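You operate a simulated robot arm through the tools that you are given. There is no shell and no other tool.

You are at the controls of a simulated two-armed robot. One attempt, no reset.

## Task
Swap the eyelet on the post for the size on the card, then wind 40 m.
Fine: the old eyelet goes into the free ring.
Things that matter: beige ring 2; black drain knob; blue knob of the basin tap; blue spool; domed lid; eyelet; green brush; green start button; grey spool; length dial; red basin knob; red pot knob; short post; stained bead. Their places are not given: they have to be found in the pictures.

Only the result counts: the job must be done as asked and must still hold three seconds after the hand-in. Knocking over, shifting, dropping, spilling or breaking anything else fails it.

## Robot
Two 7-joint arms with fingered hands on one trunk that stands fixed in place. Base frame: the origin is at the foot of the trunk, x ahead of it, y to its left, z up. Lengths are in mm, angles in degrees, forces in N, time in s.
The left shoulder is at [24, 215, 1197], the right one opposite. With the tool pointing down near the work surface each hand reaches from about 100 to 640 mm from the base axis, measured 20 degrees to its own side. Payload 3.6 kg a hand.
The tool frame of a hand sits at the grasp point between the pads (the TCP): z along the fingers, y along the line on which they close. The tips reach 22 mm beyond it. Largest opening 132 mm; the body of the gripper starts 60 mm behind the TCP. The gripper is a hand of 4 fingers: y runs from the thumb to the fingers, the wrist lies at [0, 0, -203] in the tool frame, and closing takes about 1.5 s.
Orientation is told as [roll, pitch, yaw] about the base's x, y, z axes, in that order, counted from this pose: with the fingers straight down and closing along the base's y, the tool's x points along the base's -x, its y along +y and its z along -z.

## Interface
- The arms move only by the tool nudge_tool. It takes "left_plan", "right_plan" or both (then of equal length, played together; a hand with none holds still); each is a list of rows, each an object of numbers (a shift or turn left out is 0, a gripper value left out holds the last): "dx", "dy", "dz": the shift along the base's x, y, z in units of 20 mm (1.0 is 20 mm); "wx", "wy", "wz": the turn, a rotation vector about the base's x, y, z in units of 6 degrees (1.0 is 6 degrees). In form: [{"dx": .., "dy": .., "dz": .., "wx": .., "wy": .., "wz": ..}, ...]. A call has 1 to 20 rows; each row shifts and turns the commanded pose from where the row before left it. "left_claw" and "right_claw" are, for a hand that has rows, the finger opening in mm, from 0 to 132, set as the call begins (left out, the last holds). A call with a number of a shift or a turn outside -1 to 1 is refused whole. Rows are played at 5 a second. More than 50 mm and 8.6 degrees between two rows, or a gripper value outside its range, and nothing of the call is played. A pose out of reach is approached as far as the arm can. The call stops where the force on the tool passes 40 N (or 10 N more than at its start, if that is more) or the arm is blocked; 0.2 s more then pass. Each finger travels about 108 mm/s and halts on what it meets, pressing with about 34 N; the grip force reading is that of the motor and also rises with nothing between the fingers. The clock runs only during rows and for 0.2 s after the last one: add rows that do not move to give the fingers time. The reply holds the time, the measured pose of the TCP, the force on the tool along the base axes, the opening and the grip force, in the units named above and with some noise, with the torque about the TCP (base axes, N m) and any sound that the robot's microphone picked up.
- Cameras (640 x 400 px; columns grow to the right, rows downward): "scene" is now at [161.8, 36.9, 1137]; the picture's right is [0.40, -0.92, -0.00], its down [-0.10, -0.04, -0.99] and it looks along [0.91, 0.40, -0.11] (base axes); focal length 214 px, centre (320, 200). "left" rides on the left gripper at [-53, -53, -84] in its tool frame; the picture's right is [0.71, -0.71, 0.00], its down [0.53, 0.53, -0.67] and it looks along [0.47, 0.47, 0.74] (tool axes); focal length 247 px, centre (320, 200). "right" rides on the right gripper at [53, -53, -84] in its tool frame; the picture's right is [0.71, 0.71, 0.00], its down [-0.53, 0.53, -0.67] and it looks along [-0.47, 0.47, 0.74] (tool axes); focal length 247 px, centre (320, 200).
- grab_frame(camera): a new picture of that camera. It takes no simulated time.
- move_column(by): slides the trunk up (or, below 0, down) by that many mm; the arms and the scene camera ride with it, the base frame stays. It gives what a move gives, with no picture.
- curl_fingers(finger1, finger2, finger3, thumb_bend, hand): sets how far each is bent, from 0 (flat) to 100 (curled in); at 30 the hand is open as for a grip, at 70 the pads meet at the TCP. One left out holds its place. A second passes; each finger stops where it meets its share of the squeeze, and holds until it gets a number again. A gripper value or a shape takes the hand back. It gives what a move gives, with no picture; readings hold the bend of each and the force on the fingers (four entries, about 0 where the hand has none), thumb and palm.
- hand_shape(shape, hand): the hand has 4 fingers and takes this shape, open, in about a second: jaw (thumb against the fingers, like two jaws); tri (thumb and two fingers); tip (a fingertip pinch); poke (one finger out to press); point (the index stretched); flat (the hand flat); cup (the hand cupped); fist (a fist). The gripper value then closes the fingers along that shape, each until it touches; the sizes above hold for jaw. It gives what a move gives, with no picture.
- turn_head(pan, tilt): turns the head with the scene camera to pan (to the left, within 60 degrees either way) and tilt (down, from -29 to 69), counted from straight ahead of the robot. It gives what a move gives.
- measure_at(camera, pixels): for up to 12 pixels [column, row] of the newest picture of that camera ("zoom" is the newest enlarged one), the place [x, y, z] in the base frame of the surface seen there, good to about 3 mm. It takes no simulated time.
- zoom(camera, box): a new picture of the part [left, top, right, bottom] of that camera's present view, enlarged. It takes no simulated time.
- job_done(): hands the job in; it is judged then, once.

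Unless the task says otherwise, let go and move clear before handing in.

The tools are called after "Emit:" as name(argument=value, ...) on one line, values as JSON. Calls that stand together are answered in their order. nudge_tool: Moves the arms, as the interface text tells. Its arguments: {"type":"object","properties":{"left_plan":{"type":"array","items":{"type":"object","properties":{"dx":{"type":"number"},"dy":{"type":"number"},"dz":{"type":"number"},"wx":{"type":"number"},"wy":{"type":"number"},"wz":{"type":"number"}}}},"left_claw":{"type":"number"},"right_plan":{"type":"array","items":{"type":"object","properties":{"dx":{"type":"number"},"dy":{"type":"number"},"dz":{"type":"number"},"wx":{"type":"number"},"wy":{"type":"number"},"wz":{"type":"number"}}}},"right_claw":{"type":"number"}},"required":[]} The other tools are called the same way: move_column (by) slides the trunk up or down; hand_shape (shape, hand) gives the hand a shape; curl_fingers (finger1, finger2, finger3, thumb_bend, hand) moves the fingers one by one; turn_head (pan, tilt) turns the head that bears the scene camera; grab_frame (camera) takes a picture; measure_at (camera, pixels) gives the place of the surface under pixels of a picture; zoom (camera, box) takes an enlarged picture of a part of a camera's view; job_done () hands the job in.

At the start:

```text
time_s: 0.0
left_tcp_pos: [380.9, 419.2, 1190.2]
left_orientation: [0.0, 0.0, 0.0]
left_contact_force: [0.1, 0.1, -0.4]
left_wrist_torque: [0.01, -0.03, -0.01]
left_gripper_width: 132.1
left_finger_force: 0.0
left_shape: jaw
left_bend: [30.0, 30.0, 30.0, 30.0]
left_finger forces: [0.1, 0.0, 0.0, 0.0, 0.0, 0.0]
right_tcp_pos: [417.0, 43.4, 1134.9]
right_orientation: [0.1, 0.1, 0.0]
right_contact_force: [-0.3, -1.1, 1.2]
right_wrist_torque: [0.01, -0.02, 0.01]
right_gripper_width: 131.8
right_finger_force: 0.1
right_shape: jaw
right_bend: [30.0, 30.0, 30.0, 30.0]
right_finger forces: [0.0, 0.1, 0.0, 0.1, 0.0, 0.0]
trunk travel left (down, up): [-475.0, 201.0]
head pan, tilt: [23.5, 6.2]
```

scene: 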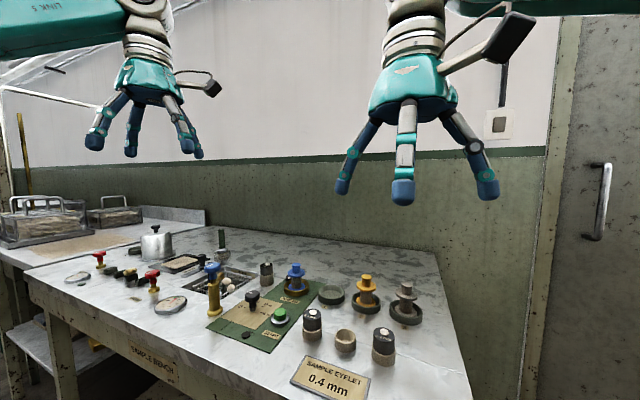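
right: 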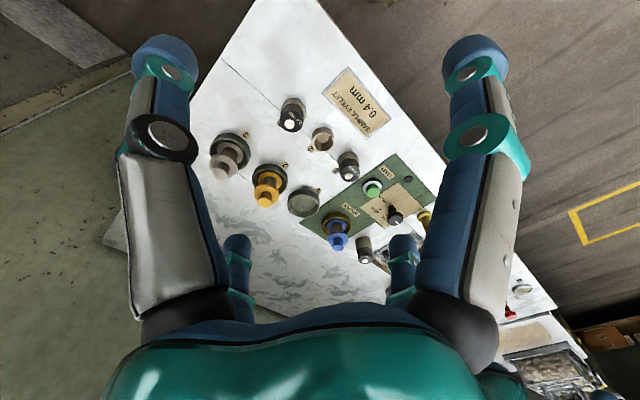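
left: 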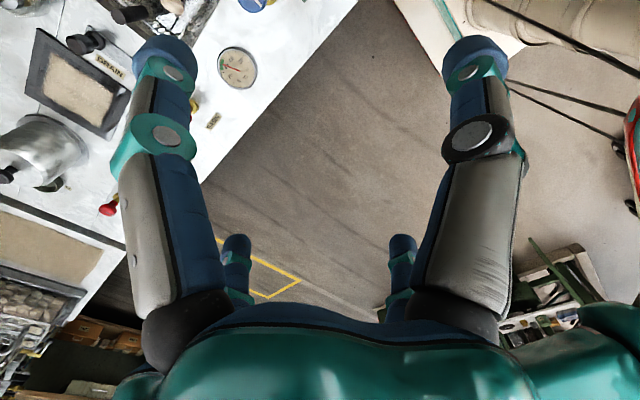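

The scene picture shows the card "SAMPLE EYELET 0.4 mm" near (328,378), the winder panel around (255,310) and several eyelets/rings near (312,322), (345,342), (384,345). I'll zoom in on these to read the details.

Emit:
zoom(camera="scene", box=[200, 250, 440, 400])

Emit:
zoom(camera="right", box=[200, 60, 440, 260])

Emit:
zoom(camera="scene", box=[60, 220, 260, 345])

```text
2.67 times, centred on (320, 325) of scene
```

zoom: 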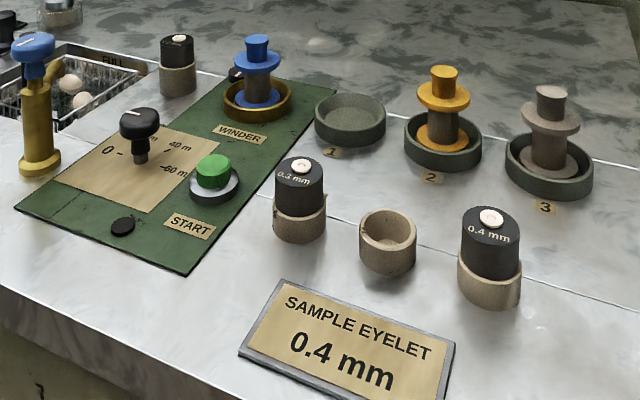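

```text
2.00 times, centred on (320, 160) of right
```

zoom: 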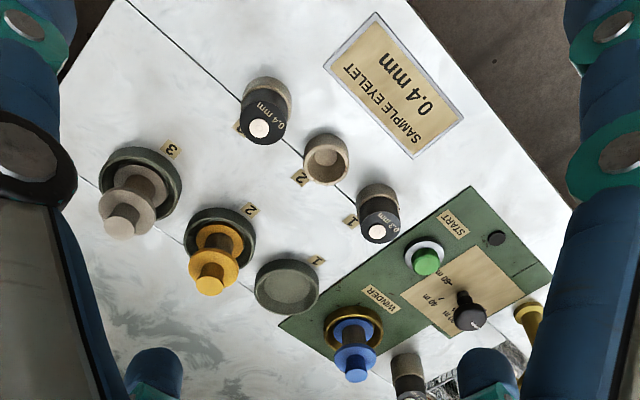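

```text
3.20 times, centred on (160, 282) of scene
```

zoom: 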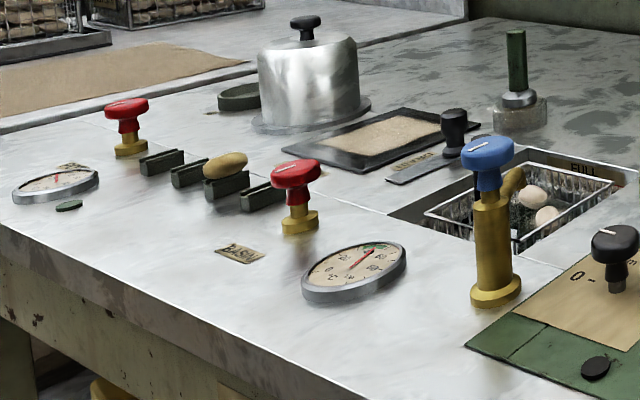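

The zoom shows 0.3 mm in beige ring 1, beige ring 2 empty, 0.4 mm in beige ring 3, and the old eyelet on the short post behind the winder panel. I'll measure these key points and look closer.

Emit:
measure_at(camera="scene", pixels=[[267, 264], [267, 278], [312, 313], [312, 335], [345, 335], [384, 332], [384, 355], [252, 296], [280, 312], [328, 378], [294, 268], [330, 292]])

Emit:
zoom(camera="scene", box=[200, 250, 310, 360])

Emit:
zoom(camera="scene", box=[290, 290, 410, 400])

```text
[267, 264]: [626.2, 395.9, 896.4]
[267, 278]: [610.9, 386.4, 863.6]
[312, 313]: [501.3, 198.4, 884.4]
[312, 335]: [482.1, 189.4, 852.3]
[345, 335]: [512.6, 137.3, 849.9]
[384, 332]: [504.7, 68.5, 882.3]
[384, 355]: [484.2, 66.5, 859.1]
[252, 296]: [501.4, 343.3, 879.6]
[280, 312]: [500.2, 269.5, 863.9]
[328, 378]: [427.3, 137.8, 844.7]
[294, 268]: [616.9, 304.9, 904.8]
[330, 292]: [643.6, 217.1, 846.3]
```

```text
3.64 times, centred on (255, 305) of scene
```

zoom: 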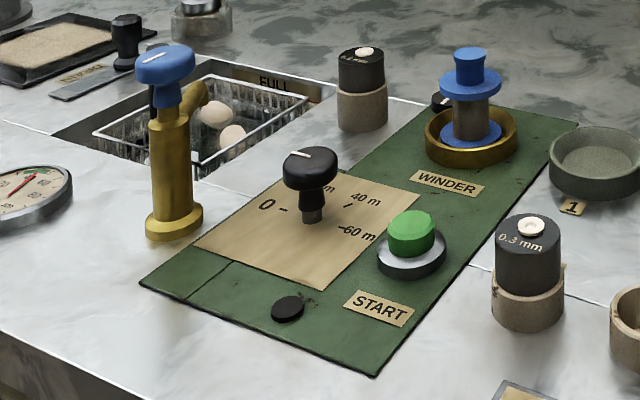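

```text
3.64 times, centred on (350, 345) of scene
```

zoom: 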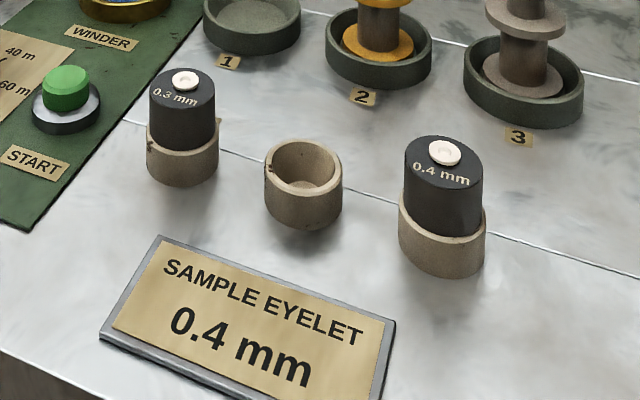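

The eyelets look like about 33 mm black cylinders standing in beige rings, with the table surface near z≈843. I'll move the right hand off to the right so that it clears the work area and gives an oblique overview.

Emit:
nudge_tool(right_plan=[{"dy": -1}, {"dy": -1}, {"dy": -1}, {"dy": -1}, {"dy": -1}, {"dy": -1}, {"dy": -1}, {"dy": -1}, {"dy": -1}, {"dy": -1}])

Emit:
turn_head(pan=25, tilt=35)

Emit:
grab_frame(camera="scene")

Emit:
grab_frame(camera="right")

```text
time_s: 2.2
left_tcp_pos: [379.9, 418.8, 1191.6]
left_orientation: [0.0, 0.1, -0.1]
left_contact_force: [-0.2, 0.7, 0.0]
left_wrist_torque: [0.0, 0.03, 0.01]
left_gripper_width: 132.0
left_finger_force: 0.0
left_shape: jaw
left_bend: [30.0, 30.0, 30.0, 30.0]
left_finger forces: [0.0, 0.1, 0.0, 0.0, 0.1, 0.1]
right_tcp_pos: [415.8, -156.7, 1136.6]
right_orientation: [0.0, 0.0, 0.0]
right_contact_force: [-0.5, 0.0, -0.3]
right_wrist_torque: [0.02, 0.0, 0.02]
right_gripper_width: 131.8
right_finger_force: 0.1
right_shape: jaw
right_bend: [30.0, 30.0, 30.0, 30.0]
right_finger forces: [0.0, 0.1, 0.0, 0.0, 0.1, 0.0]
trunk travel left (down, up): [-475.0, 201.0]
head pan, tilt: [23.5, 6.2]
```

```text
time_s: 3.1
left_tcp_pos: [381.0, 419.8, 1191.7]
left_orientation: [0.0, 0.0, 0.0]
left_contact_force: [-0.4, 0.6, 0.3]
left_wrist_torque: [-0.03, 0.0, 0.03]
left_gripper_width: 131.8
left_finger_force: 0.2
left_shape: jaw
left_bend: [30.0, 30.0, 30.0, 30.0]
left_finger forces: [0.0, 0.0, 0.0, 0.0, 0.0, 0.0]
right_tcp_pos: [416.9, -155.6, 1136.6]
right_orientation: [0.0, 0.2, 0.1]
right_contact_force: [0.2, -0.2, 0.1]
right_wrist_torque: [-0.02, 0.0, -0.01]
right_gripper_width: 131.9
right_finger_force: 0.1
right_shape: jaw
right_bend: [30.0, 30.0, 30.0, 30.0]
right_finger forces: [0.0, 0.0, 0.0, 0.0, 0.1, 0.1]
trunk travel left (down, up): [-475.0, 201.0]
head pan, tilt: [25.0, 35.0]
```

```text
taken
```

scene: 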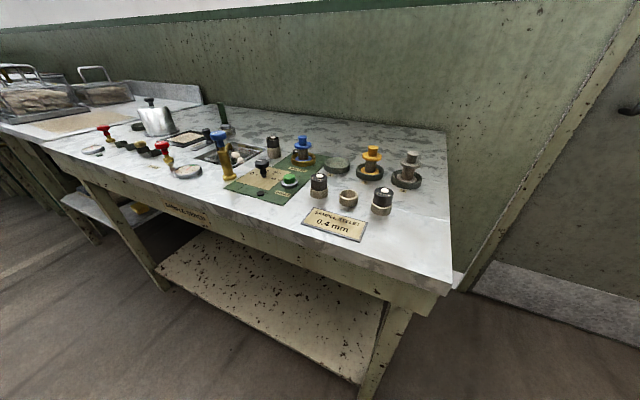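

```text
taken
```

right: 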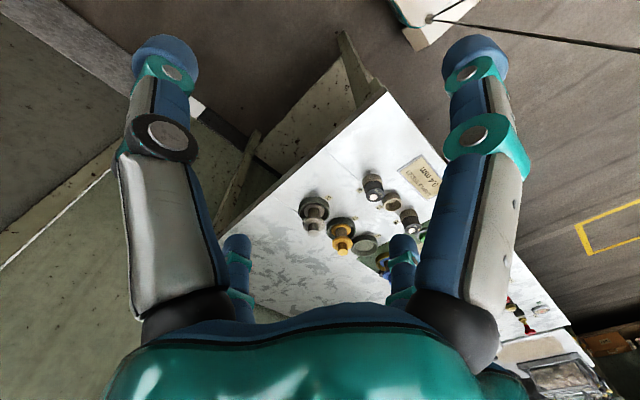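

The right hand is now clear. I'll zoom in the new scene view on the panel, post and rings (pixels 200–430, 120–245).

Emit:
zoom(camera="scene", box=[210, 125, 330, 205])

Emit:
measure_at(camera="zoom", pixels=[[340, 70], [340, 130], [280, 190], [410, 300], [490, 130], [580, 300], [200, 180], [90, 230], [320, 370]])

Emit:
zoom(camera="scene", box=[290, 140, 430, 245])

```text
5.00 times, centred on (270, 165) of scene
```

zoom: 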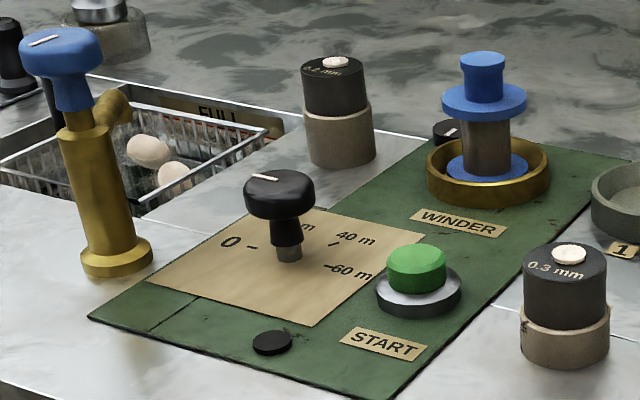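

```text
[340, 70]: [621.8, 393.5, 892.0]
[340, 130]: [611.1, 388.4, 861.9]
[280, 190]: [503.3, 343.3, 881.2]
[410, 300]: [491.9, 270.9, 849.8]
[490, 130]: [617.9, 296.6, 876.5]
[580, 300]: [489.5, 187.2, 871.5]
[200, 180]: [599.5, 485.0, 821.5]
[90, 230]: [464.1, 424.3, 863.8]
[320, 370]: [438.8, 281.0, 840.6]
```

```text
3.81 times, centred on (360, 192) of scene
```

zoom: 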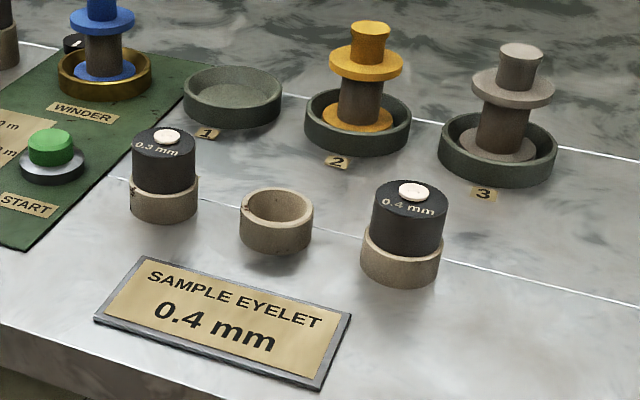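

The post carries a 0.2 mm eyelet, and the dial's white mark seems to point at 0. I'll check how the left hand looks when partly closed.

Emit:
nudge_tool(left_plan=[{}, {}, {}, {}, {}], left_claw=50)

Emit:
grab_frame(camera="left")

Emit:
turn_head(pan=35, tilt=0)

Emit:
grab_frame(camera="scene")

```text
time_s: 4.3
left_tcp_pos: [381.7, 419.2, 1191.2]
left_orientation: [-0.1, 0.0, 0.0]
left_contact_force: [0.1, 0.4, -0.3]
left_wrist_torque: [-0.01, 0.04, -0.01]
left_gripper_width: 50.2
left_finger_force: 0.0
left_shape: jaw
left_bend: [42.0, 42.0, 42.0, 70.0]
left_finger forces: [0.0, 0.0, 0.0, 0.1, 0.0, 0.0]
right_tcp_pos: [416.6, -156.3, 1135.7]
right_orientation: [0.0, 0.1, 0.1]
right_contact_force: [-0.2, -0.3, 0.0]
right_wrist_torque: [0.03, 0.0, 0.0]
right_gripper_width: 131.9
right_finger_force: 0.2
right_shape: jaw
right_bend: [30.0, 30.0, 30.0, 30.0]
right_finger forces: [0.0, 0.0, 0.1, 0.1, 0.1, 0.0]
trunk travel left (down, up): [-475.0, 201.0]
head pan, tilt: [25.0, 35.0]
```

```text
taken
```

left: 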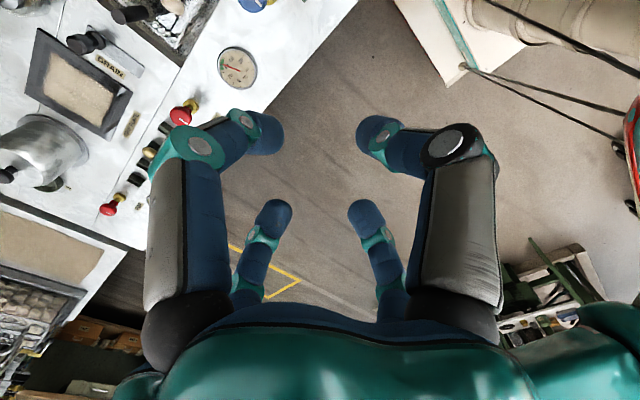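

```text
time_s: 5.3
left_tcp_pos: [380.8, 418.5, 1192.3]
left_orientation: [0.0, 0.0, 0.0]
left_contact_force: [-0.8, -0.5, 0.9]
left_wrist_torque: [0.0, 0.02, 0.02]
left_gripper_width: 50.3
left_finger_force: 0.0
left_shape: jaw
left_bend: [42.0, 42.0, 42.0, 70.0]
left_finger forces: [0.0, 0.0, 0.0, 0.1, 0.0, 0.0]
right_tcp_pos: [417.1, -157.8, 1136.3]
right_orientation: [0.0, 0.1, 0.0]
right_contact_force: [-0.8, -0.6, 0.7]
right_wrist_torque: [0.0, 0.01, 0.01]
right_gripper_width: 131.9
right_finger_force: 0.1
right_shape: jaw
right_bend: [30.0, 30.0, 30.0, 30.0]
right_finger forces: [0.1, 0.0, 0.1, 0.0, 0.0, 0.0]
trunk travel left (down, up): [-475.0, 201.0]
head pan, tilt: [35.0, 0.0]
```

```text
taken
```

scene: 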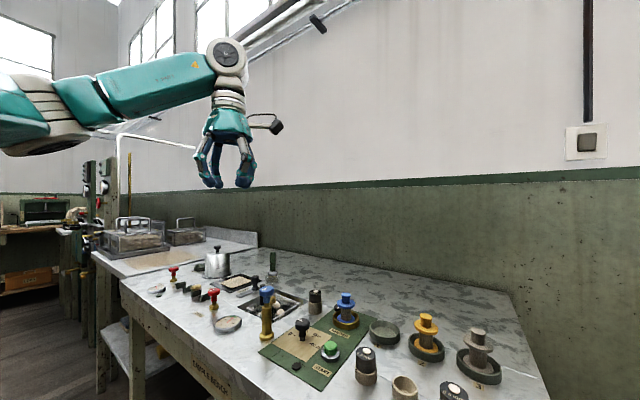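

The fingers curl symmetrically in the picture, with tips at (265,135), (380,135), (275,220) and (365,215). I'll measure where the tips really are to understand the closing geometry.

Emit:
measure_at(camera="left", pixels=[[268, 135], [375, 135], [275, 215], [363, 213], [265, 150], [380, 150], [230, 125], [410, 135]])

Emit:
zoom(camera="scene", box=[170, 90, 310, 200])

```text
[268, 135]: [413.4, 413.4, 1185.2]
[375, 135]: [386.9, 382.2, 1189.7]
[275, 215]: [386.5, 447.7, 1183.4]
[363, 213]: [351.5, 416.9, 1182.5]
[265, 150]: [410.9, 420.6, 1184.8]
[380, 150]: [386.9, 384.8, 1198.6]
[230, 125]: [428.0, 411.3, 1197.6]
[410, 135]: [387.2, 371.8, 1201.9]
```

```text
3.64 times, centred on (240, 145) of scene
```

zoom: 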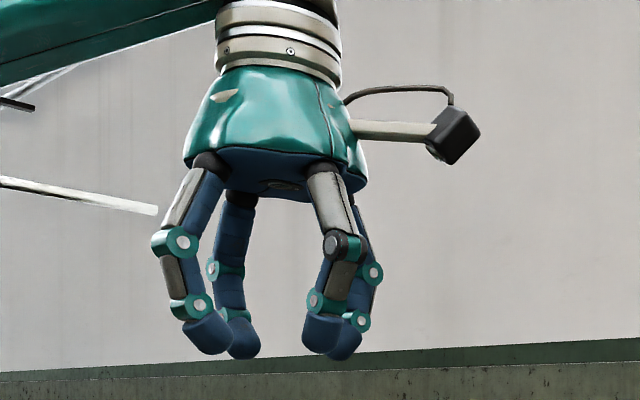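

The tips sit about 30 mm from the TCP on four sides, so the hand grips radially with four fingers. Next I'll move the left hand high toward the post at about (620,392), with the TCP at z≈1000, to test reach.

Emit:
nudge_tool(left_plan=[{"dx": 1, "dy": -0.12, "dz": -0.8}, {"dx": 1, "dy": -0.12, "dz": -0.8}, {"dx": 1, "dy": -0.12, "dz": -0.8}, {"dx": 1, "dy": -0.12, "dz": -0.8}, {"dx": 1, "dy": -0.12, "dz": -0.8}, {"dx": 1, "dy": -0.12, "dz": -0.8}, {"dx": 1, "dy": -0.12, "dz": -0.8}, {"dx": 1, "dy": -0.12, "dz": -0.8}, {"dx": 1, "dy": -0.12, "dz": -0.8}, {"dx": 1, "dy": -0.12, "dz": -0.8}, {"dx": 1, "dy": -0.12, "dz": -0.8}, {"dx": 1, "dy": -0.05, "dz": -0.7}, {}, {}], left_claw=70)

Emit:
turn_head(pan=25, tilt=20)

Emit:
grab_frame(camera="scene")

Emit:
grab_frame(camera="left")

```text
time_s: 8.3
left_tcp_pos: [619.6, 392.3, 1001.4]
left_orientation: [0.0, 0.0, -0.1]
left_contact_force: [0.4, 0.4, 0.0]
left_wrist_torque: [0.02, 0.01, -0.01]
left_gripper_width: 69.4
left_finger_force: 0.0
left_shape: jaw
left_bend: [35.0, 35.0, 35.0, 70.0]
left_finger forces: [0.0, 0.1, 0.0, 0.0, 0.0, 0.0]
right_tcp_pos: [418.2, -156.2, 1135.0]
right_orientation: [0.0, 0.2, 0.0]
right_contact_force: [-1.0, 0.1, 0.2]
right_wrist_torque: [0.0, 0.02, 0.01]
right_gripper_width: 131.9
right_finger_force: 0.1
right_shape: jaw
right_bend: [30.0, 30.0, 30.0, 30.0]
right_finger forces: [0.1, 0.1, 0.1, 0.0, 0.1, 0.0]
trunk travel left (down, up): [-475.0, 201.0]
head pan, tilt: [35.0, 0.0]
```

```text
time_s: 9.2
left_tcp_pos: [620.5, 392.7, 999.9]
left_orientation: [0.0, 0.1, 0.0]
left_contact_force: [0.0, 0.0, 0.2]
left_wrist_torque: [-0.03, 0.01, 0.02]
left_gripper_width: 69.5
left_finger_force: 0.1
left_shape: jaw
left_bend: [35.0, 35.0, 35.0, 70.0]
left_finger forces: [0.1, 0.0, 0.1, 0.1, 0.0, 0.1]
right_tcp_pos: [416.5, -155.5, 1136.1]
right_orientation: [0.0, 0.1, 0.0]
right_contact_force: [-0.8, 0.4, -0.3]
right_wrist_torque: [0.01, 0.0, 0.0]
right_gripper_width: 131.9
right_finger_force: 0.1
right_shape: jaw
right_bend: [30.0, 30.0, 30.0, 30.0]
right_finger forces: [0.1, 0.1, 0.0, 0.1, 0.0, 0.0]
trunk travel left (down, up): [-475.0, 201.0]
head pan, tilt: [25.0, 20.0]
```

```text
taken
```

scene: 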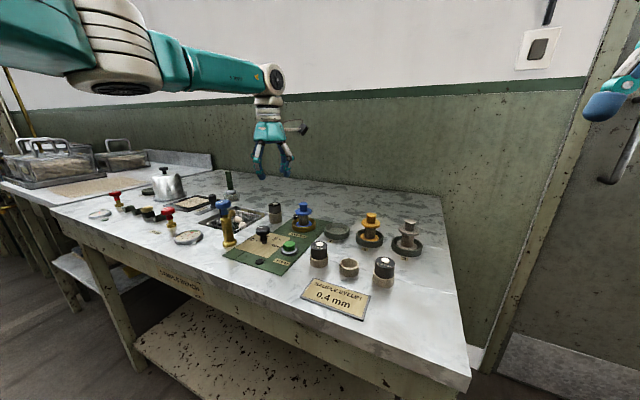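

```text
taken
```

left: 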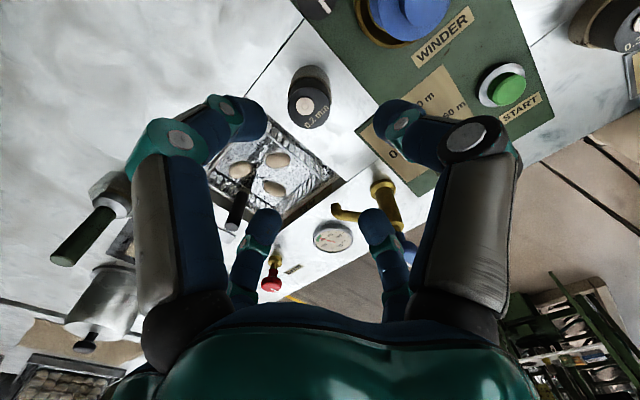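

The hand reached the pose fine, and the left camera now shows the 0.2 mm eyelet at (310,100). I'll zoom in and measure its top, its body and the base below it.

Emit:
zoom(camera="left", box=[260, 50, 360, 140])

Emit:
measure_at(camera="left", pixels=[[306, 105], [293, 100], [322, 103], [306, 120], [297, 92], [318, 92], [330, 90], [290, 85], [315, 75], [340, 60], [280, 110], [310, 66]])

```text
4.44 times, centred on (310, 95) of left
```

zoom: 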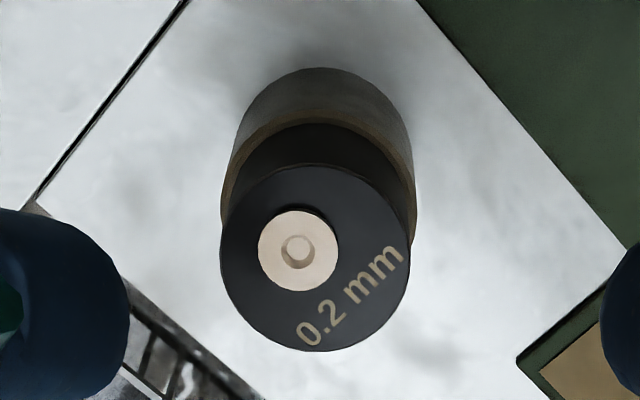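

```text
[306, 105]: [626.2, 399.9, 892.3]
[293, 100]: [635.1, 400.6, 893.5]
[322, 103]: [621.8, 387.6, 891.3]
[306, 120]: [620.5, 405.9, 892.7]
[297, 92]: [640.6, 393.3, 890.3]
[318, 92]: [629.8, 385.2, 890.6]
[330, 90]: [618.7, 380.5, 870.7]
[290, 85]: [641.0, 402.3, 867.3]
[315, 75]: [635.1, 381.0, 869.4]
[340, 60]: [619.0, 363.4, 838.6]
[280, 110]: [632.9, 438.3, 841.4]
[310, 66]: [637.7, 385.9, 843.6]
```

The top of the 0.2 mm eyelet is at about z=892, with the table at about z=841. I'll measure rim points on the zoomed picture to get its centre and diameter.

Emit:
measure_at(camera="zoom", pixels=[[315, 258], [228, 258], [402, 258], [315, 172], [315, 345], [255, 198], [375, 198], [255, 318], [375, 318], [300, 215], [345, 110], [225, 200]])

```text
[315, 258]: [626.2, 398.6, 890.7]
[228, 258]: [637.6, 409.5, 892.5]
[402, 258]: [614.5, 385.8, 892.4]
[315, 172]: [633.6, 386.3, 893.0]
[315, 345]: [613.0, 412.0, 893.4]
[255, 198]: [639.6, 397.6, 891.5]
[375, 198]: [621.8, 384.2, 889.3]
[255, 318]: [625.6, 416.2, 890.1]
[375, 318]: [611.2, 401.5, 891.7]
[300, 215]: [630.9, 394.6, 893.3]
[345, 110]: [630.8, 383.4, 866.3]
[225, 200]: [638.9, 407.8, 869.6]
```

The 0.2 mm eyelet's centre is at about (624.6, 399.1), with its top at z≈892, its ring rim at z≈868 and a diameter of about 34 mm. Now I'll hover over beige ring 2 to measure it and the 0.4 mm eyelet precisely.

Emit:
nudge_tool(left_plan=[{"dx": -0.4, "dy": -1}, {"dx": -0.4, "dy": -1}, {"dx": -0.4, "dy": -1}, {"dx": -0.4, "dy": -1}, {"dx": -0.4, "dy": -1}, {"dx": -0.4, "dy": -1}, {"dx": -0.4, "dy": -1}, {"dx": -0.4, "dy": -1}, {"dx": -0.4, "dy": -1}, {"dx": -0.4, "dy": -1}, {"dx": -0.4, "dy": -1}, {"dx": -0.4, "dy": -1}, {"dx": -0.4, "dy": -0.75}, {}])

Emit:
grab_frame(camera="left")

Emit:
grab_frame(camera="right")

```text
time_s: 12.2
left_tcp_pos: [516.3, 136.9, 999.9]
left_orientation: [0.0, 0.1, -0.1]
left_contact_force: [-0.1, -0.3, 0.6]
left_wrist_torque: [0.02, -0.01, -0.01]
left_gripper_width: 69.6
left_finger_force: 0.1
left_shape: jaw
left_bend: [35.0, 35.0, 35.0, 70.0]
left_finger forces: [0.1, 0.0, 0.1, 0.1, 0.0, 0.0]
right_tcp_pos: [416.7, -155.2, 1136.2]
right_orientation: [0.0, 0.1, 0.0]
right_contact_force: [0.3, 0.8, -1.2]
right_wrist_torque: [0.01, -0.01, -0.04]
right_gripper_width: 131.8
right_finger_force: 0.0
right_shape: jaw
right_bend: [30.0, 30.0, 30.0, 30.0]
right_finger forces: [0.0, 0.0, 0.0, 0.1, 0.0, 0.1]
trunk travel left (down, up): [-475.0, 201.0]
head pan, tilt: [25.0, 20.0]
```

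```text
taken
```

left: 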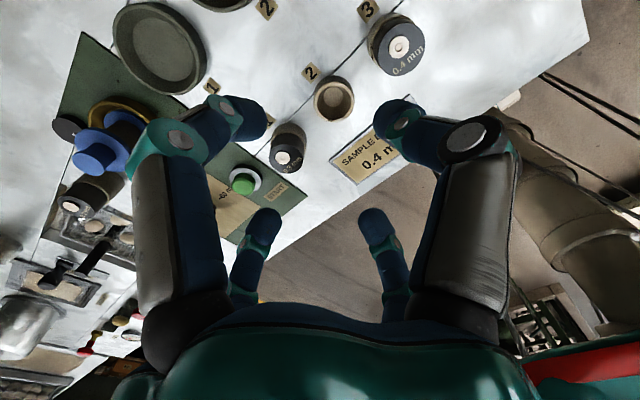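

```text
taken
```

right: 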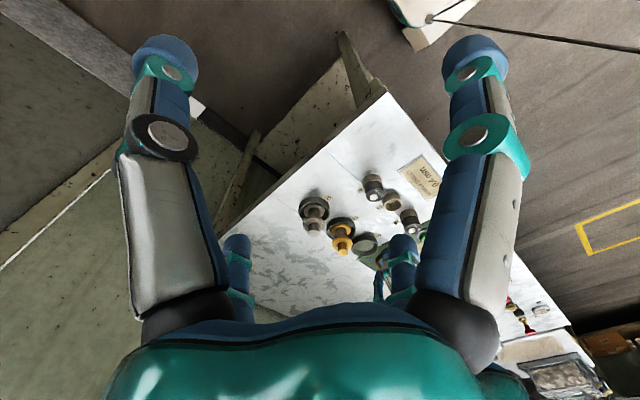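

The left camera shows beige ring 2 empty at (335,100) with its "2" label, and the 0.4 mm eyelet at (398,48). I'll zoom in and measure both.

Emit:
zoom(camera="left", box=[290, 60, 380, 140])

Emit:
measure_at(camera="left", pixels=[[334, 101], [317, 92], [352, 92], [320, 112], [350, 112], [335, 80], [335, 119], [400, 47], [378, 50], [420, 45], [400, 70], [398, 25]])

```text
5.00 times, centred on (335, 100) of left
```

zoom: 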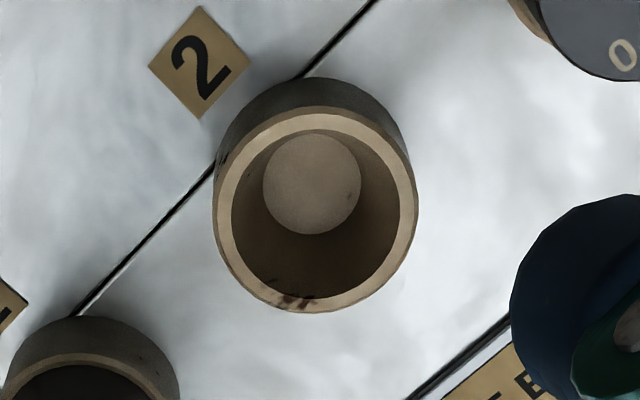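

```text
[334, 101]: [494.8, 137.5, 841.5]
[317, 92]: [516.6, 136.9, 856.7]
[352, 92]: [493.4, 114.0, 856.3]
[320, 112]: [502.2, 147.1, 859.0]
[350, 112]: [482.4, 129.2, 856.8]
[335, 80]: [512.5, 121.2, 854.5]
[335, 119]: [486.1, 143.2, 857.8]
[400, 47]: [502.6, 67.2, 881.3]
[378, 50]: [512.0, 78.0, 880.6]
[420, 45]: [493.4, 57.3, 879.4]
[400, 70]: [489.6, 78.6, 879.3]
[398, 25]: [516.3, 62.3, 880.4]
```

Ring 2's rim is at z≈857 and its centre near (499,132), while the 0.4 mm eyelet's top is near (503,67,880). I'll refine both with rim points.

Emit:
measure_at(camera="zoom", pixels=[[223, 209], [408, 209], [315, 114], [315, 303], [250, 143], [381, 143], [250, 275], [381, 275], [310, 185], [275, 160], [345, 215], [300, 250]])

Emit:
zoom(camera="left", box=[355, 5, 445, 85])

```text
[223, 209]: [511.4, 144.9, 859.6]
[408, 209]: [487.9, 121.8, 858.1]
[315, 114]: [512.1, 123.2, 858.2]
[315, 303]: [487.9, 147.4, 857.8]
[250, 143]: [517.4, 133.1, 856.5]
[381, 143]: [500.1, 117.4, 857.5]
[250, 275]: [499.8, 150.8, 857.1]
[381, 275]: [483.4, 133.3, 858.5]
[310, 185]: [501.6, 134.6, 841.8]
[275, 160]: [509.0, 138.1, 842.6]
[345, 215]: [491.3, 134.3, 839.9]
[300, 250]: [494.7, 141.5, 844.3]
```

```text
5.00 times, centred on (400, 45) of left
```

zoom: 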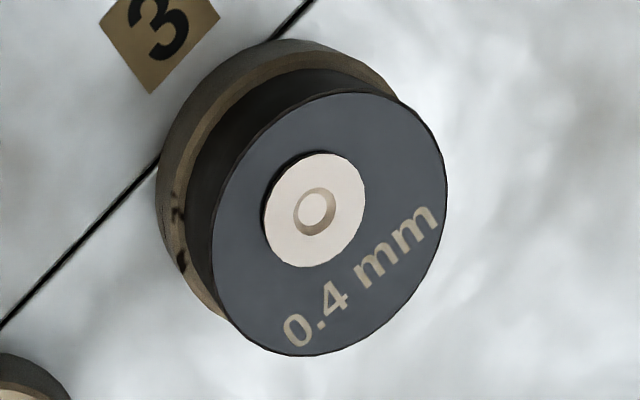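

Ring 2's centre is (500.0, 134.0), rim z≈858. Now I'll measure the rim of the 0.4 mm eyelet's top in this zoom.

Emit:
measure_at(camera="zoom", pixels=[[330, 222], [218, 250], [442, 195], [330, 97], [310, 350], [250, 140], [410, 310], [415, 125], [240, 315], [200, 280], [190, 130], [330, 55]])

Emit:
measure_at(camera="left", pixels=[[243, 184], [205, 190], [285, 158], [300, 175]])

```text
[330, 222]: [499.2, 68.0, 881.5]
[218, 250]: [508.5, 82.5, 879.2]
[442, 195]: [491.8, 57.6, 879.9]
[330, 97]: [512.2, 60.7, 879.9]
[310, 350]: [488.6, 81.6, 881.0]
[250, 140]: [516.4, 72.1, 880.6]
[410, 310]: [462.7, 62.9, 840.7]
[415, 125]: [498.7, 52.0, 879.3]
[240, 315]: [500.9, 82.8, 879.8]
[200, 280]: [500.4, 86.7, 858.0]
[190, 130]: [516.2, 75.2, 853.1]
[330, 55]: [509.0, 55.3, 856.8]
```

```text
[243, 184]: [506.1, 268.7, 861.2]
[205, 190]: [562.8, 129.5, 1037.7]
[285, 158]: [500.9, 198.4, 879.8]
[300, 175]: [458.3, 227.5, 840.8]
```

The 0.4 mm eyelet is centred at about (500.2, 69.8), top z≈880, and the three rings stand 64 mm apart in y. To keep fingers clear of neighbours I'll yaw the hand −45°, so the four fingers sit on diagonals, and move above the post.

Emit:
nudge_tool(left_plan=[{"dx": 0.385, "dy": 0.937, "dz": -0.143, "wz": -0.536}, {"dx": 0.385, "dy": 0.937, "dz": -0.143, "wz": -0.536}, {"dx": 0.385, "dy": 0.937, "dz": -0.143, "wz": -0.536}, {"dx": 0.385, "dy": 0.937, "dz": -0.143, "wz": -0.536}, {"dx": 0.385, "dy": 0.937, "dz": -0.143, "wz": -0.536}, {"dx": 0.385, "dy": 0.937, "dz": -0.143, "wz": -0.536}, {"dx": 0.385, "dy": 0.937, "dz": -0.143, "wz": -0.536}, {"dx": 0.385, "dy": 0.937, "dz": -0.143, "wz": -0.536}, {"dx": 0.385, "dy": 0.937, "dz": -0.143, "wz": -0.536}, {"dx": 0.385, "dy": 0.937, "dz": -0.143, "wz": -0.536}, {"dx": 0.385, "dy": 0.937, "dz": -0.143, "wz": -0.536}, {"dx": 0.385, "dy": 0.937, "dz": -0.143, "wz": -0.536}, {"dx": 0.385, "dy": 0.937, "dz": -0.143, "wz": -0.536}, {"dx": 0.385, "dy": 0.937, "dz": -0.143, "wz": -0.536}, {}, {}])

Emit:
grab_frame(camera="left")

Emit:
grab_frame(camera="scene")

```text
time_s: 15.6
left_tcp_pos: [624.5, 397.7, 961.4]
left_orientation: [0.0, 0.0, -45.2]
left_contact_force: [-0.3, 0.1, 0.4]
left_wrist_torque: [-0.01, -0.03, -0.01]
left_gripper_width: 69.4
left_finger_force: 0.0
left_shape: jaw
left_bend: [35.0, 35.0, 35.0, 70.0]
left_finger forces: [0.0, 0.0, 0.1, 0.0, 0.1, 0.0]
right_tcp_pos: [417.2, -155.5, 1134.9]
right_orientation: [0.1, 0.1, 0.0]
right_contact_force: [1.0, 0.2, 0.4]
right_wrist_torque: [0.01, 0.0, -0.03]
right_gripper_width: 131.9
right_finger_force: 0.0
right_shape: jaw
right_bend: [30.0, 30.0, 30.0, 30.0]
right_finger forces: [0.1, 0.0, 0.0, 0.1, 0.0, 0.0]
trunk travel left (down, up): [-475.0, 201.0]
head pan, tilt: [25.0, 20.0]
```

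```text
taken
```

left: 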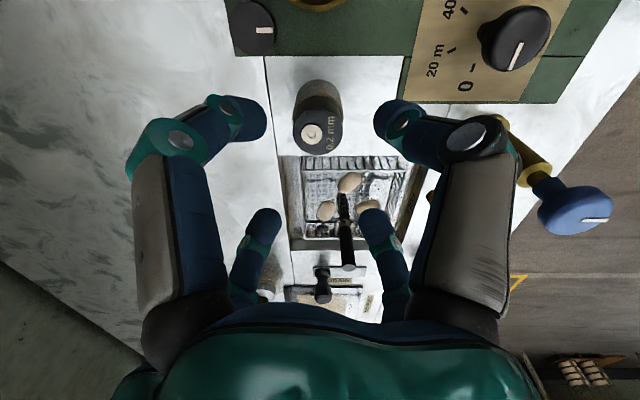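

```text
taken
```

scene: 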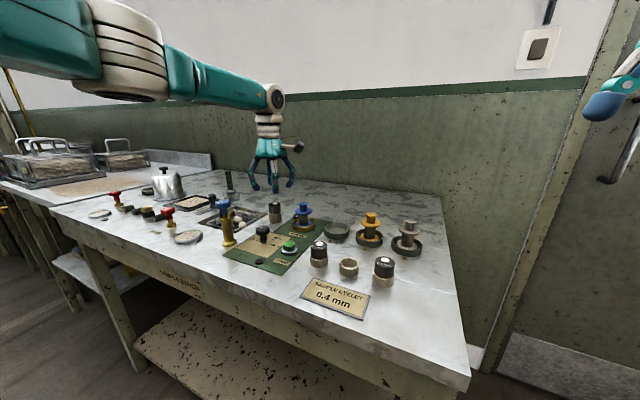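

The hand is over the post with yaw −45° and the eyelet is centred between the fingers at (318,128). I'll re-measure its top from this view to verify the centre before descending.

Emit:
zoom(camera="left", box=[270, 75, 370, 165])

Emit:
measure_at(camera="zoom", pixels=[[315, 250], [250, 250], [405, 250], [325, 185], [325, 335], [270, 200], [385, 200], [270, 315], [385, 315]])

```text
4.44 times, centred on (320, 120) of left
```

zoom: 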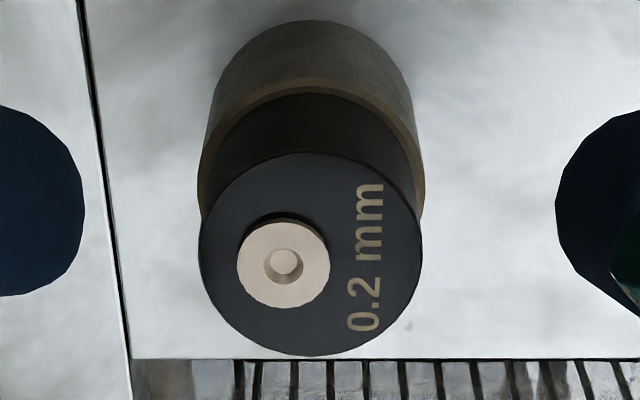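

```text
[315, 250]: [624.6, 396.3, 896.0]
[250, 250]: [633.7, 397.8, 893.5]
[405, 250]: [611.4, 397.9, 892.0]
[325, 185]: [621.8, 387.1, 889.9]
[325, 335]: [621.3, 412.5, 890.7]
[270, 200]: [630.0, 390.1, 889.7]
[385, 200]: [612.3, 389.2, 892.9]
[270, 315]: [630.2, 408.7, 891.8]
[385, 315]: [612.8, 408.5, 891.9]
```

The eyelet centre is confirmed at about (625.5, 399.3) with top z≈892. I'll descend to TCP z≈895, keeping the tips just above the ring rim, with the fingers still open.

Emit:
nudge_tool(left_plan=[{"dx": 0.04, "dz": -0.8}, {"dz": -0.8}, {"dz": -0.8}, {"dz": -0.5}, {"dz": -0.36}, {}], left_claw=66)

Emit:
grab_frame(camera="left")

Emit:
zoom(camera="scene", box=[225, 150, 325, 235])

```text
time_s: 17.0
left_tcp_pos: [623.1, 397.9, 893.1]
left_orientation: [0.0, 0.0, -45.1]
left_contact_force: [-0.9, -0.2, -0.6]
left_wrist_torque: [0.0, 0.01, 0.03]
left_gripper_width: 66.5
left_finger_force: 0.1
left_shape: jaw
left_bend: [36.0, 36.0, 36.0, 70.0]
left_finger forces: [0.0, 0.0, 0.0, 0.1, 0.1, 0.0]
right_tcp_pos: [416.8, -154.5, 1135.5]
right_orientation: [0.0, 0.1, -0.1]
right_contact_force: [-0.6, -0.2, -0.2]
right_wrist_torque: [0.02, 0.04, 0.01]
right_gripper_width: 131.9
right_finger_force: 0.1
right_shape: jaw
right_bend: [30.0, 30.0, 30.0, 30.0]
right_finger forces: [0.0, 0.0, 0.1, 0.0, 0.0, 0.0]
trunk travel left (down, up): [-475.0, 201.0]
head pan, tilt: [25.0, 20.0]
```

```text
taken
```

left: 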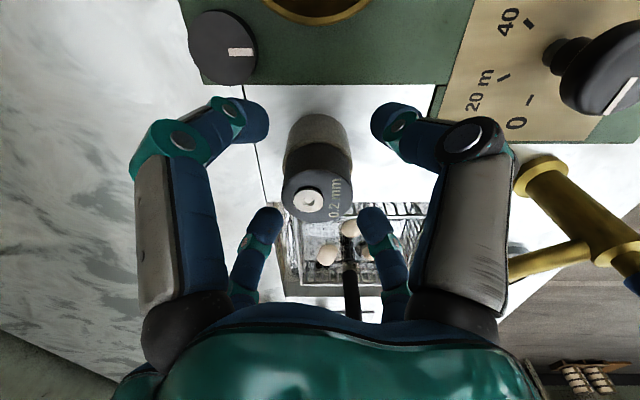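

```text
4.71 times, centred on (275, 192) of scene
```

zoom: 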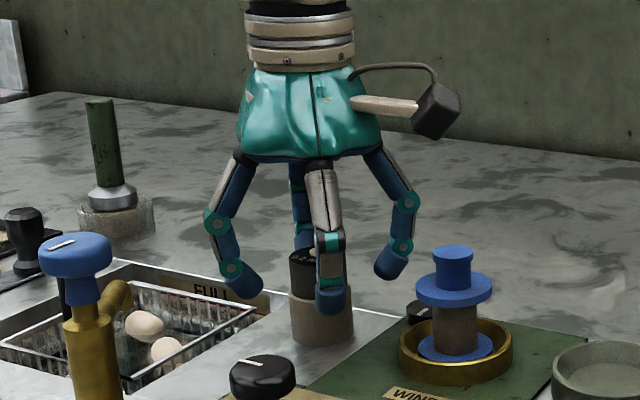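

The fingers surround the eyelet evenly. Now I'll close onto it with pauses for the fingers.

Emit:
nudge_tool(left_plan=[{}, {}, {}, {}, {}, {}, {}, {}], left_claw=22)

Emit:
grab_frame(camera="left")

Emit:
zoom(camera="scene", box=[225, 150, 325, 235])

```text
time_s: 18.8
left_tcp_pos: [624.7, 398.7, 894.9]
left_orientation: [0.1, 0.0, -45.2]
left_contact_force: [0.2, -1.1, 0.1]
left_wrist_torque: [-0.02, -0.01, -0.02]
left_gripper_width: 26.2
left_finger_force: 34.2
left_shape: jaw
left_bend: [77.0, 77.0, 77.0, 70.0]
left_finger forces: [30.5, 31.0, 30.6, 0.0, 31.2, 0.1]
right_tcp_pos: [416.6, -155.6, 1137.5]
right_orientation: [0.0, 0.2, -0.1]
right_contact_force: [-0.1, -0.8, 1.0]
right_wrist_torque: [-0.02, -0.02, 0.03]
right_gripper_width: 132.0
right_finger_force: 0.1
right_shape: jaw
right_bend: [30.0, 30.0, 30.0, 30.0]
right_finger forces: [0.1, 0.0, 0.0, 0.0, 0.1, 0.0]
trunk travel left (down, up): [-475.0, 201.0]
head pan, tilt: [25.0, 20.0]
```

```text
taken
```

left: 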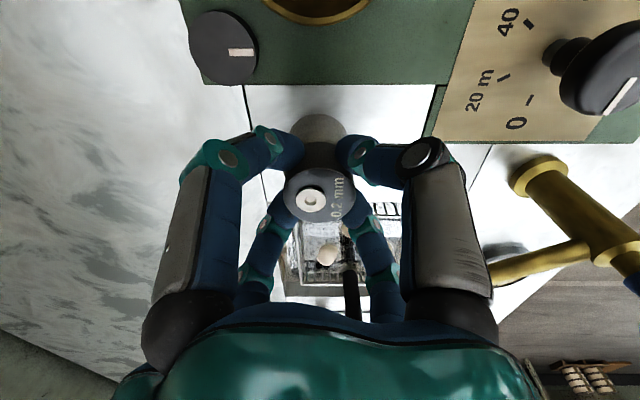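

```text
4.71 times, centred on (275, 192) of scene
```

zoom: 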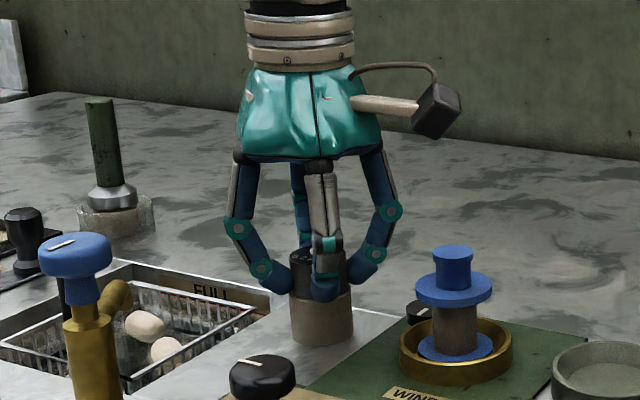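

The grip holds at 26 mm with about 31 N on each finger, and the tool force is near zero. I'll lift gently at first and check the reading.

Emit:
nudge_tool(left_plan=[{"dz": 0.25}, {"dz": 0.25}, {"dz": 0.25}, {"dz": 0.25}, {}])

Emit:
grab_frame(camera="left")

Emit:
zoom(camera="scene", box=[225, 150, 325, 235])

```text
time_s: 20.0
left_tcp_pos: [625.0, 397.9, 916.2]
left_orientation: [0.0, 0.0, -45.2]
left_contact_force: [-0.9, -0.7, -0.3]
left_wrist_torque: [-0.01, 0.0, 0.0]
left_gripper_width: 26.3
left_finger_force: 33.5
left_shape: jaw
left_bend: [77.0, 77.0, 77.0, 70.0]
left_finger forces: [30.5, 30.9, 30.7, 0.0, 31.1, 0.0]
right_tcp_pos: [418.0, -157.2, 1135.8]
right_orientation: [-0.1, 0.0, 0.0]
right_contact_force: [0.4, 0.2, 0.0]
right_wrist_torque: [0.02, -0.03, -0.03]
right_gripper_width: 132.0
right_finger_force: 0.0
right_shape: jaw
right_bend: [30.0, 30.0, 30.0, 30.0]
right_finger forces: [0.1, 0.0, 0.0, 0.0, 0.0, 0.0]
trunk travel left (down, up): [-475.0, 201.0]
head pan, tilt: [25.0, 20.0]
```

```text
taken
```

left: 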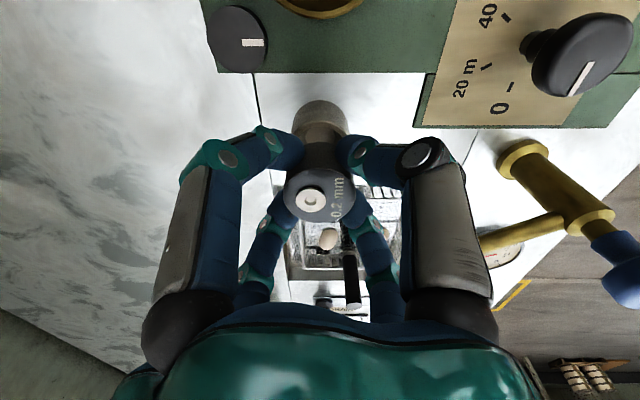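

```text
4.71 times, centred on (275, 192) of scene
```

zoom: 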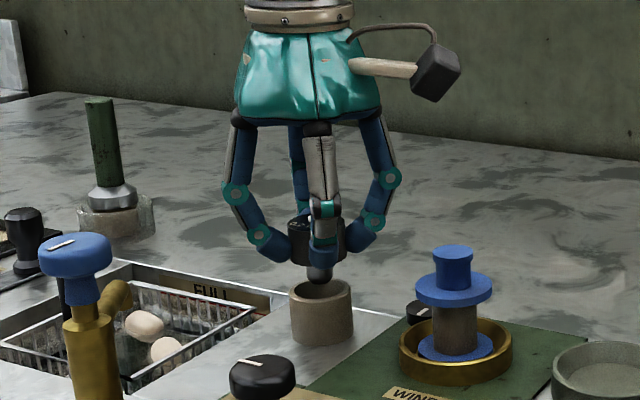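

The eyelet came up with the hand and the post's open top is visible at zoom (320,290). I'll continue lifting to about z=990 and inspect the eyelet's underside.

Emit:
nudge_tool(left_plan=[{"dz": 0.8}, {"dz": 0.8}, {"dz": 0.8}, {"dz": 0.8}, {"dz": 0.5}, {}])

Emit:
zoom(camera="scene", box=[225, 130, 325, 230])

Emit:
zoom(camera="left", box=[230, 50, 410, 250])

```text
time_s: 21.4
left_tcp_pos: [626.1, 397.4, 989.1]
left_orientation: [0.0, 0.0, -45.1]
left_contact_force: [-0.2, 0.5, -1.0]
left_wrist_torque: [0.0, -0.02, 0.01]
left_gripper_width: 26.3
left_finger_force: 33.8
left_shape: jaw
left_bend: [77.0, 77.0, 77.0, 70.0]
left_finger forces: [30.5, 30.9, 30.5, 0.0, 31.2, 0.0]
right_tcp_pos: [415.9, -157.9, 1136.6]
right_orientation: [-0.1, 0.1, 0.1]
right_contact_force: [0.2, -0.6, 0.9]
right_wrist_torque: [-0.02, 0.02, 0.03]
right_gripper_width: 132.0
right_finger_force: 0.1
right_shape: jaw
right_bend: [30.0, 30.0, 30.0, 30.0]
right_finger forces: [0.1, 0.0, 0.0, 0.1, 0.0, 0.0]
trunk travel left (down, up): [-475.0, 201.0]
head pan, tilt: [25.0, 20.0]
```

```text
4.00 times, centred on (275, 180) of scene
```

zoom: 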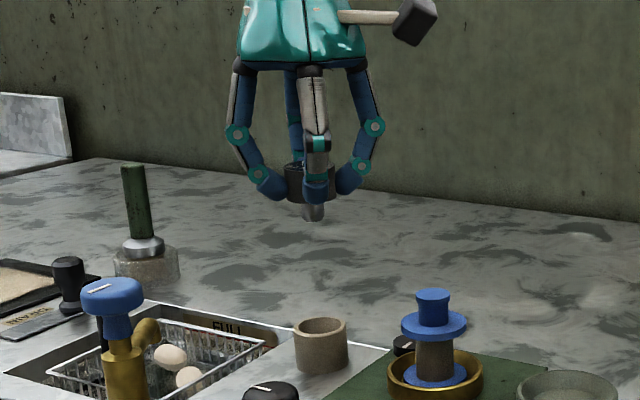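

```text
2.00 times, centred on (320, 150) of left
```

zoom: 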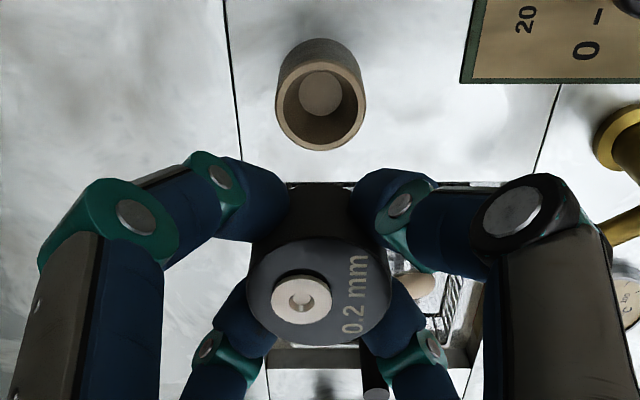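

The eyelet is held level with a narrower pin below its body. Now I'll measure the empty post socket's rim in the left view for placing the new one later.

Emit:
zoom(camera="left", box=[280, 60, 360, 130])

Emit:
zoom(camera="scene", box=[250, 150, 300, 200])

```text
5.71 times, centred on (320, 95) of left
```

zoom: 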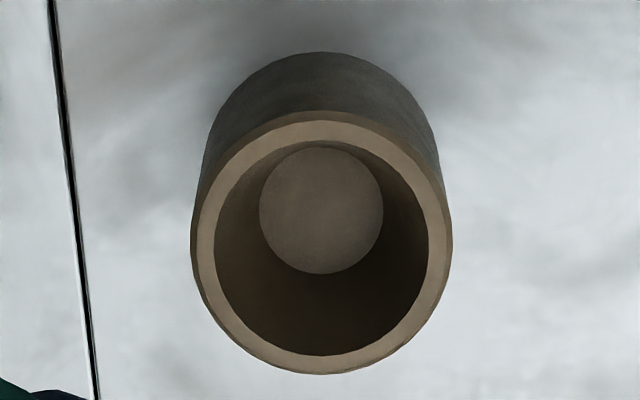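

```text
8.00 times, centred on (275, 175) of scene
```

zoom: 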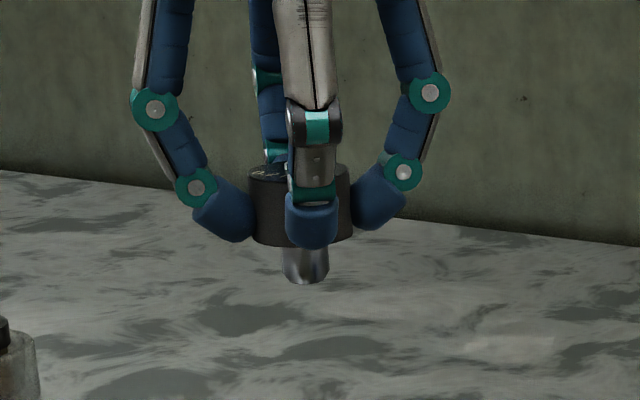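

The pin below the body is about 15 mm wide and fits into a cone-like socket. I'll measure points around the post's rim.

Emit:
measure_at(camera="zoom", pixels=[[275, 175], [320, 210]])

Emit:
zoom(camera="left", box=[280, 60, 360, 130])

Emit:
measure_at(camera="zoom", pixels=[[203, 242], [440, 242], [321, 122], [321, 364], [237, 158], [405, 158], [237, 326], [405, 326], [321, 210], [321, 290], [240, 250], [410, 250]])

```text
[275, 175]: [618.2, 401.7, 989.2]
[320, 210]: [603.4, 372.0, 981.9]
```

```text
5.71 times, centred on (320, 95) of left
```

zoom: 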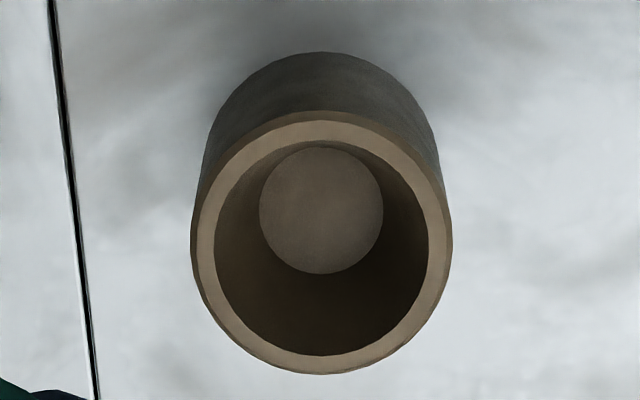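

```text
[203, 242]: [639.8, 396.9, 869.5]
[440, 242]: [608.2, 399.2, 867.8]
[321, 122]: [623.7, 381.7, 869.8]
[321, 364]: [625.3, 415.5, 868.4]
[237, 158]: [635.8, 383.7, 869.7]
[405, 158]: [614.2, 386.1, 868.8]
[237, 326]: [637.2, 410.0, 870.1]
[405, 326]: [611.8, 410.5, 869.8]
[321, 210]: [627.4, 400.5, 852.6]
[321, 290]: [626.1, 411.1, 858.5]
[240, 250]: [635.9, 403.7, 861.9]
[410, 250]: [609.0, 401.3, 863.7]
```

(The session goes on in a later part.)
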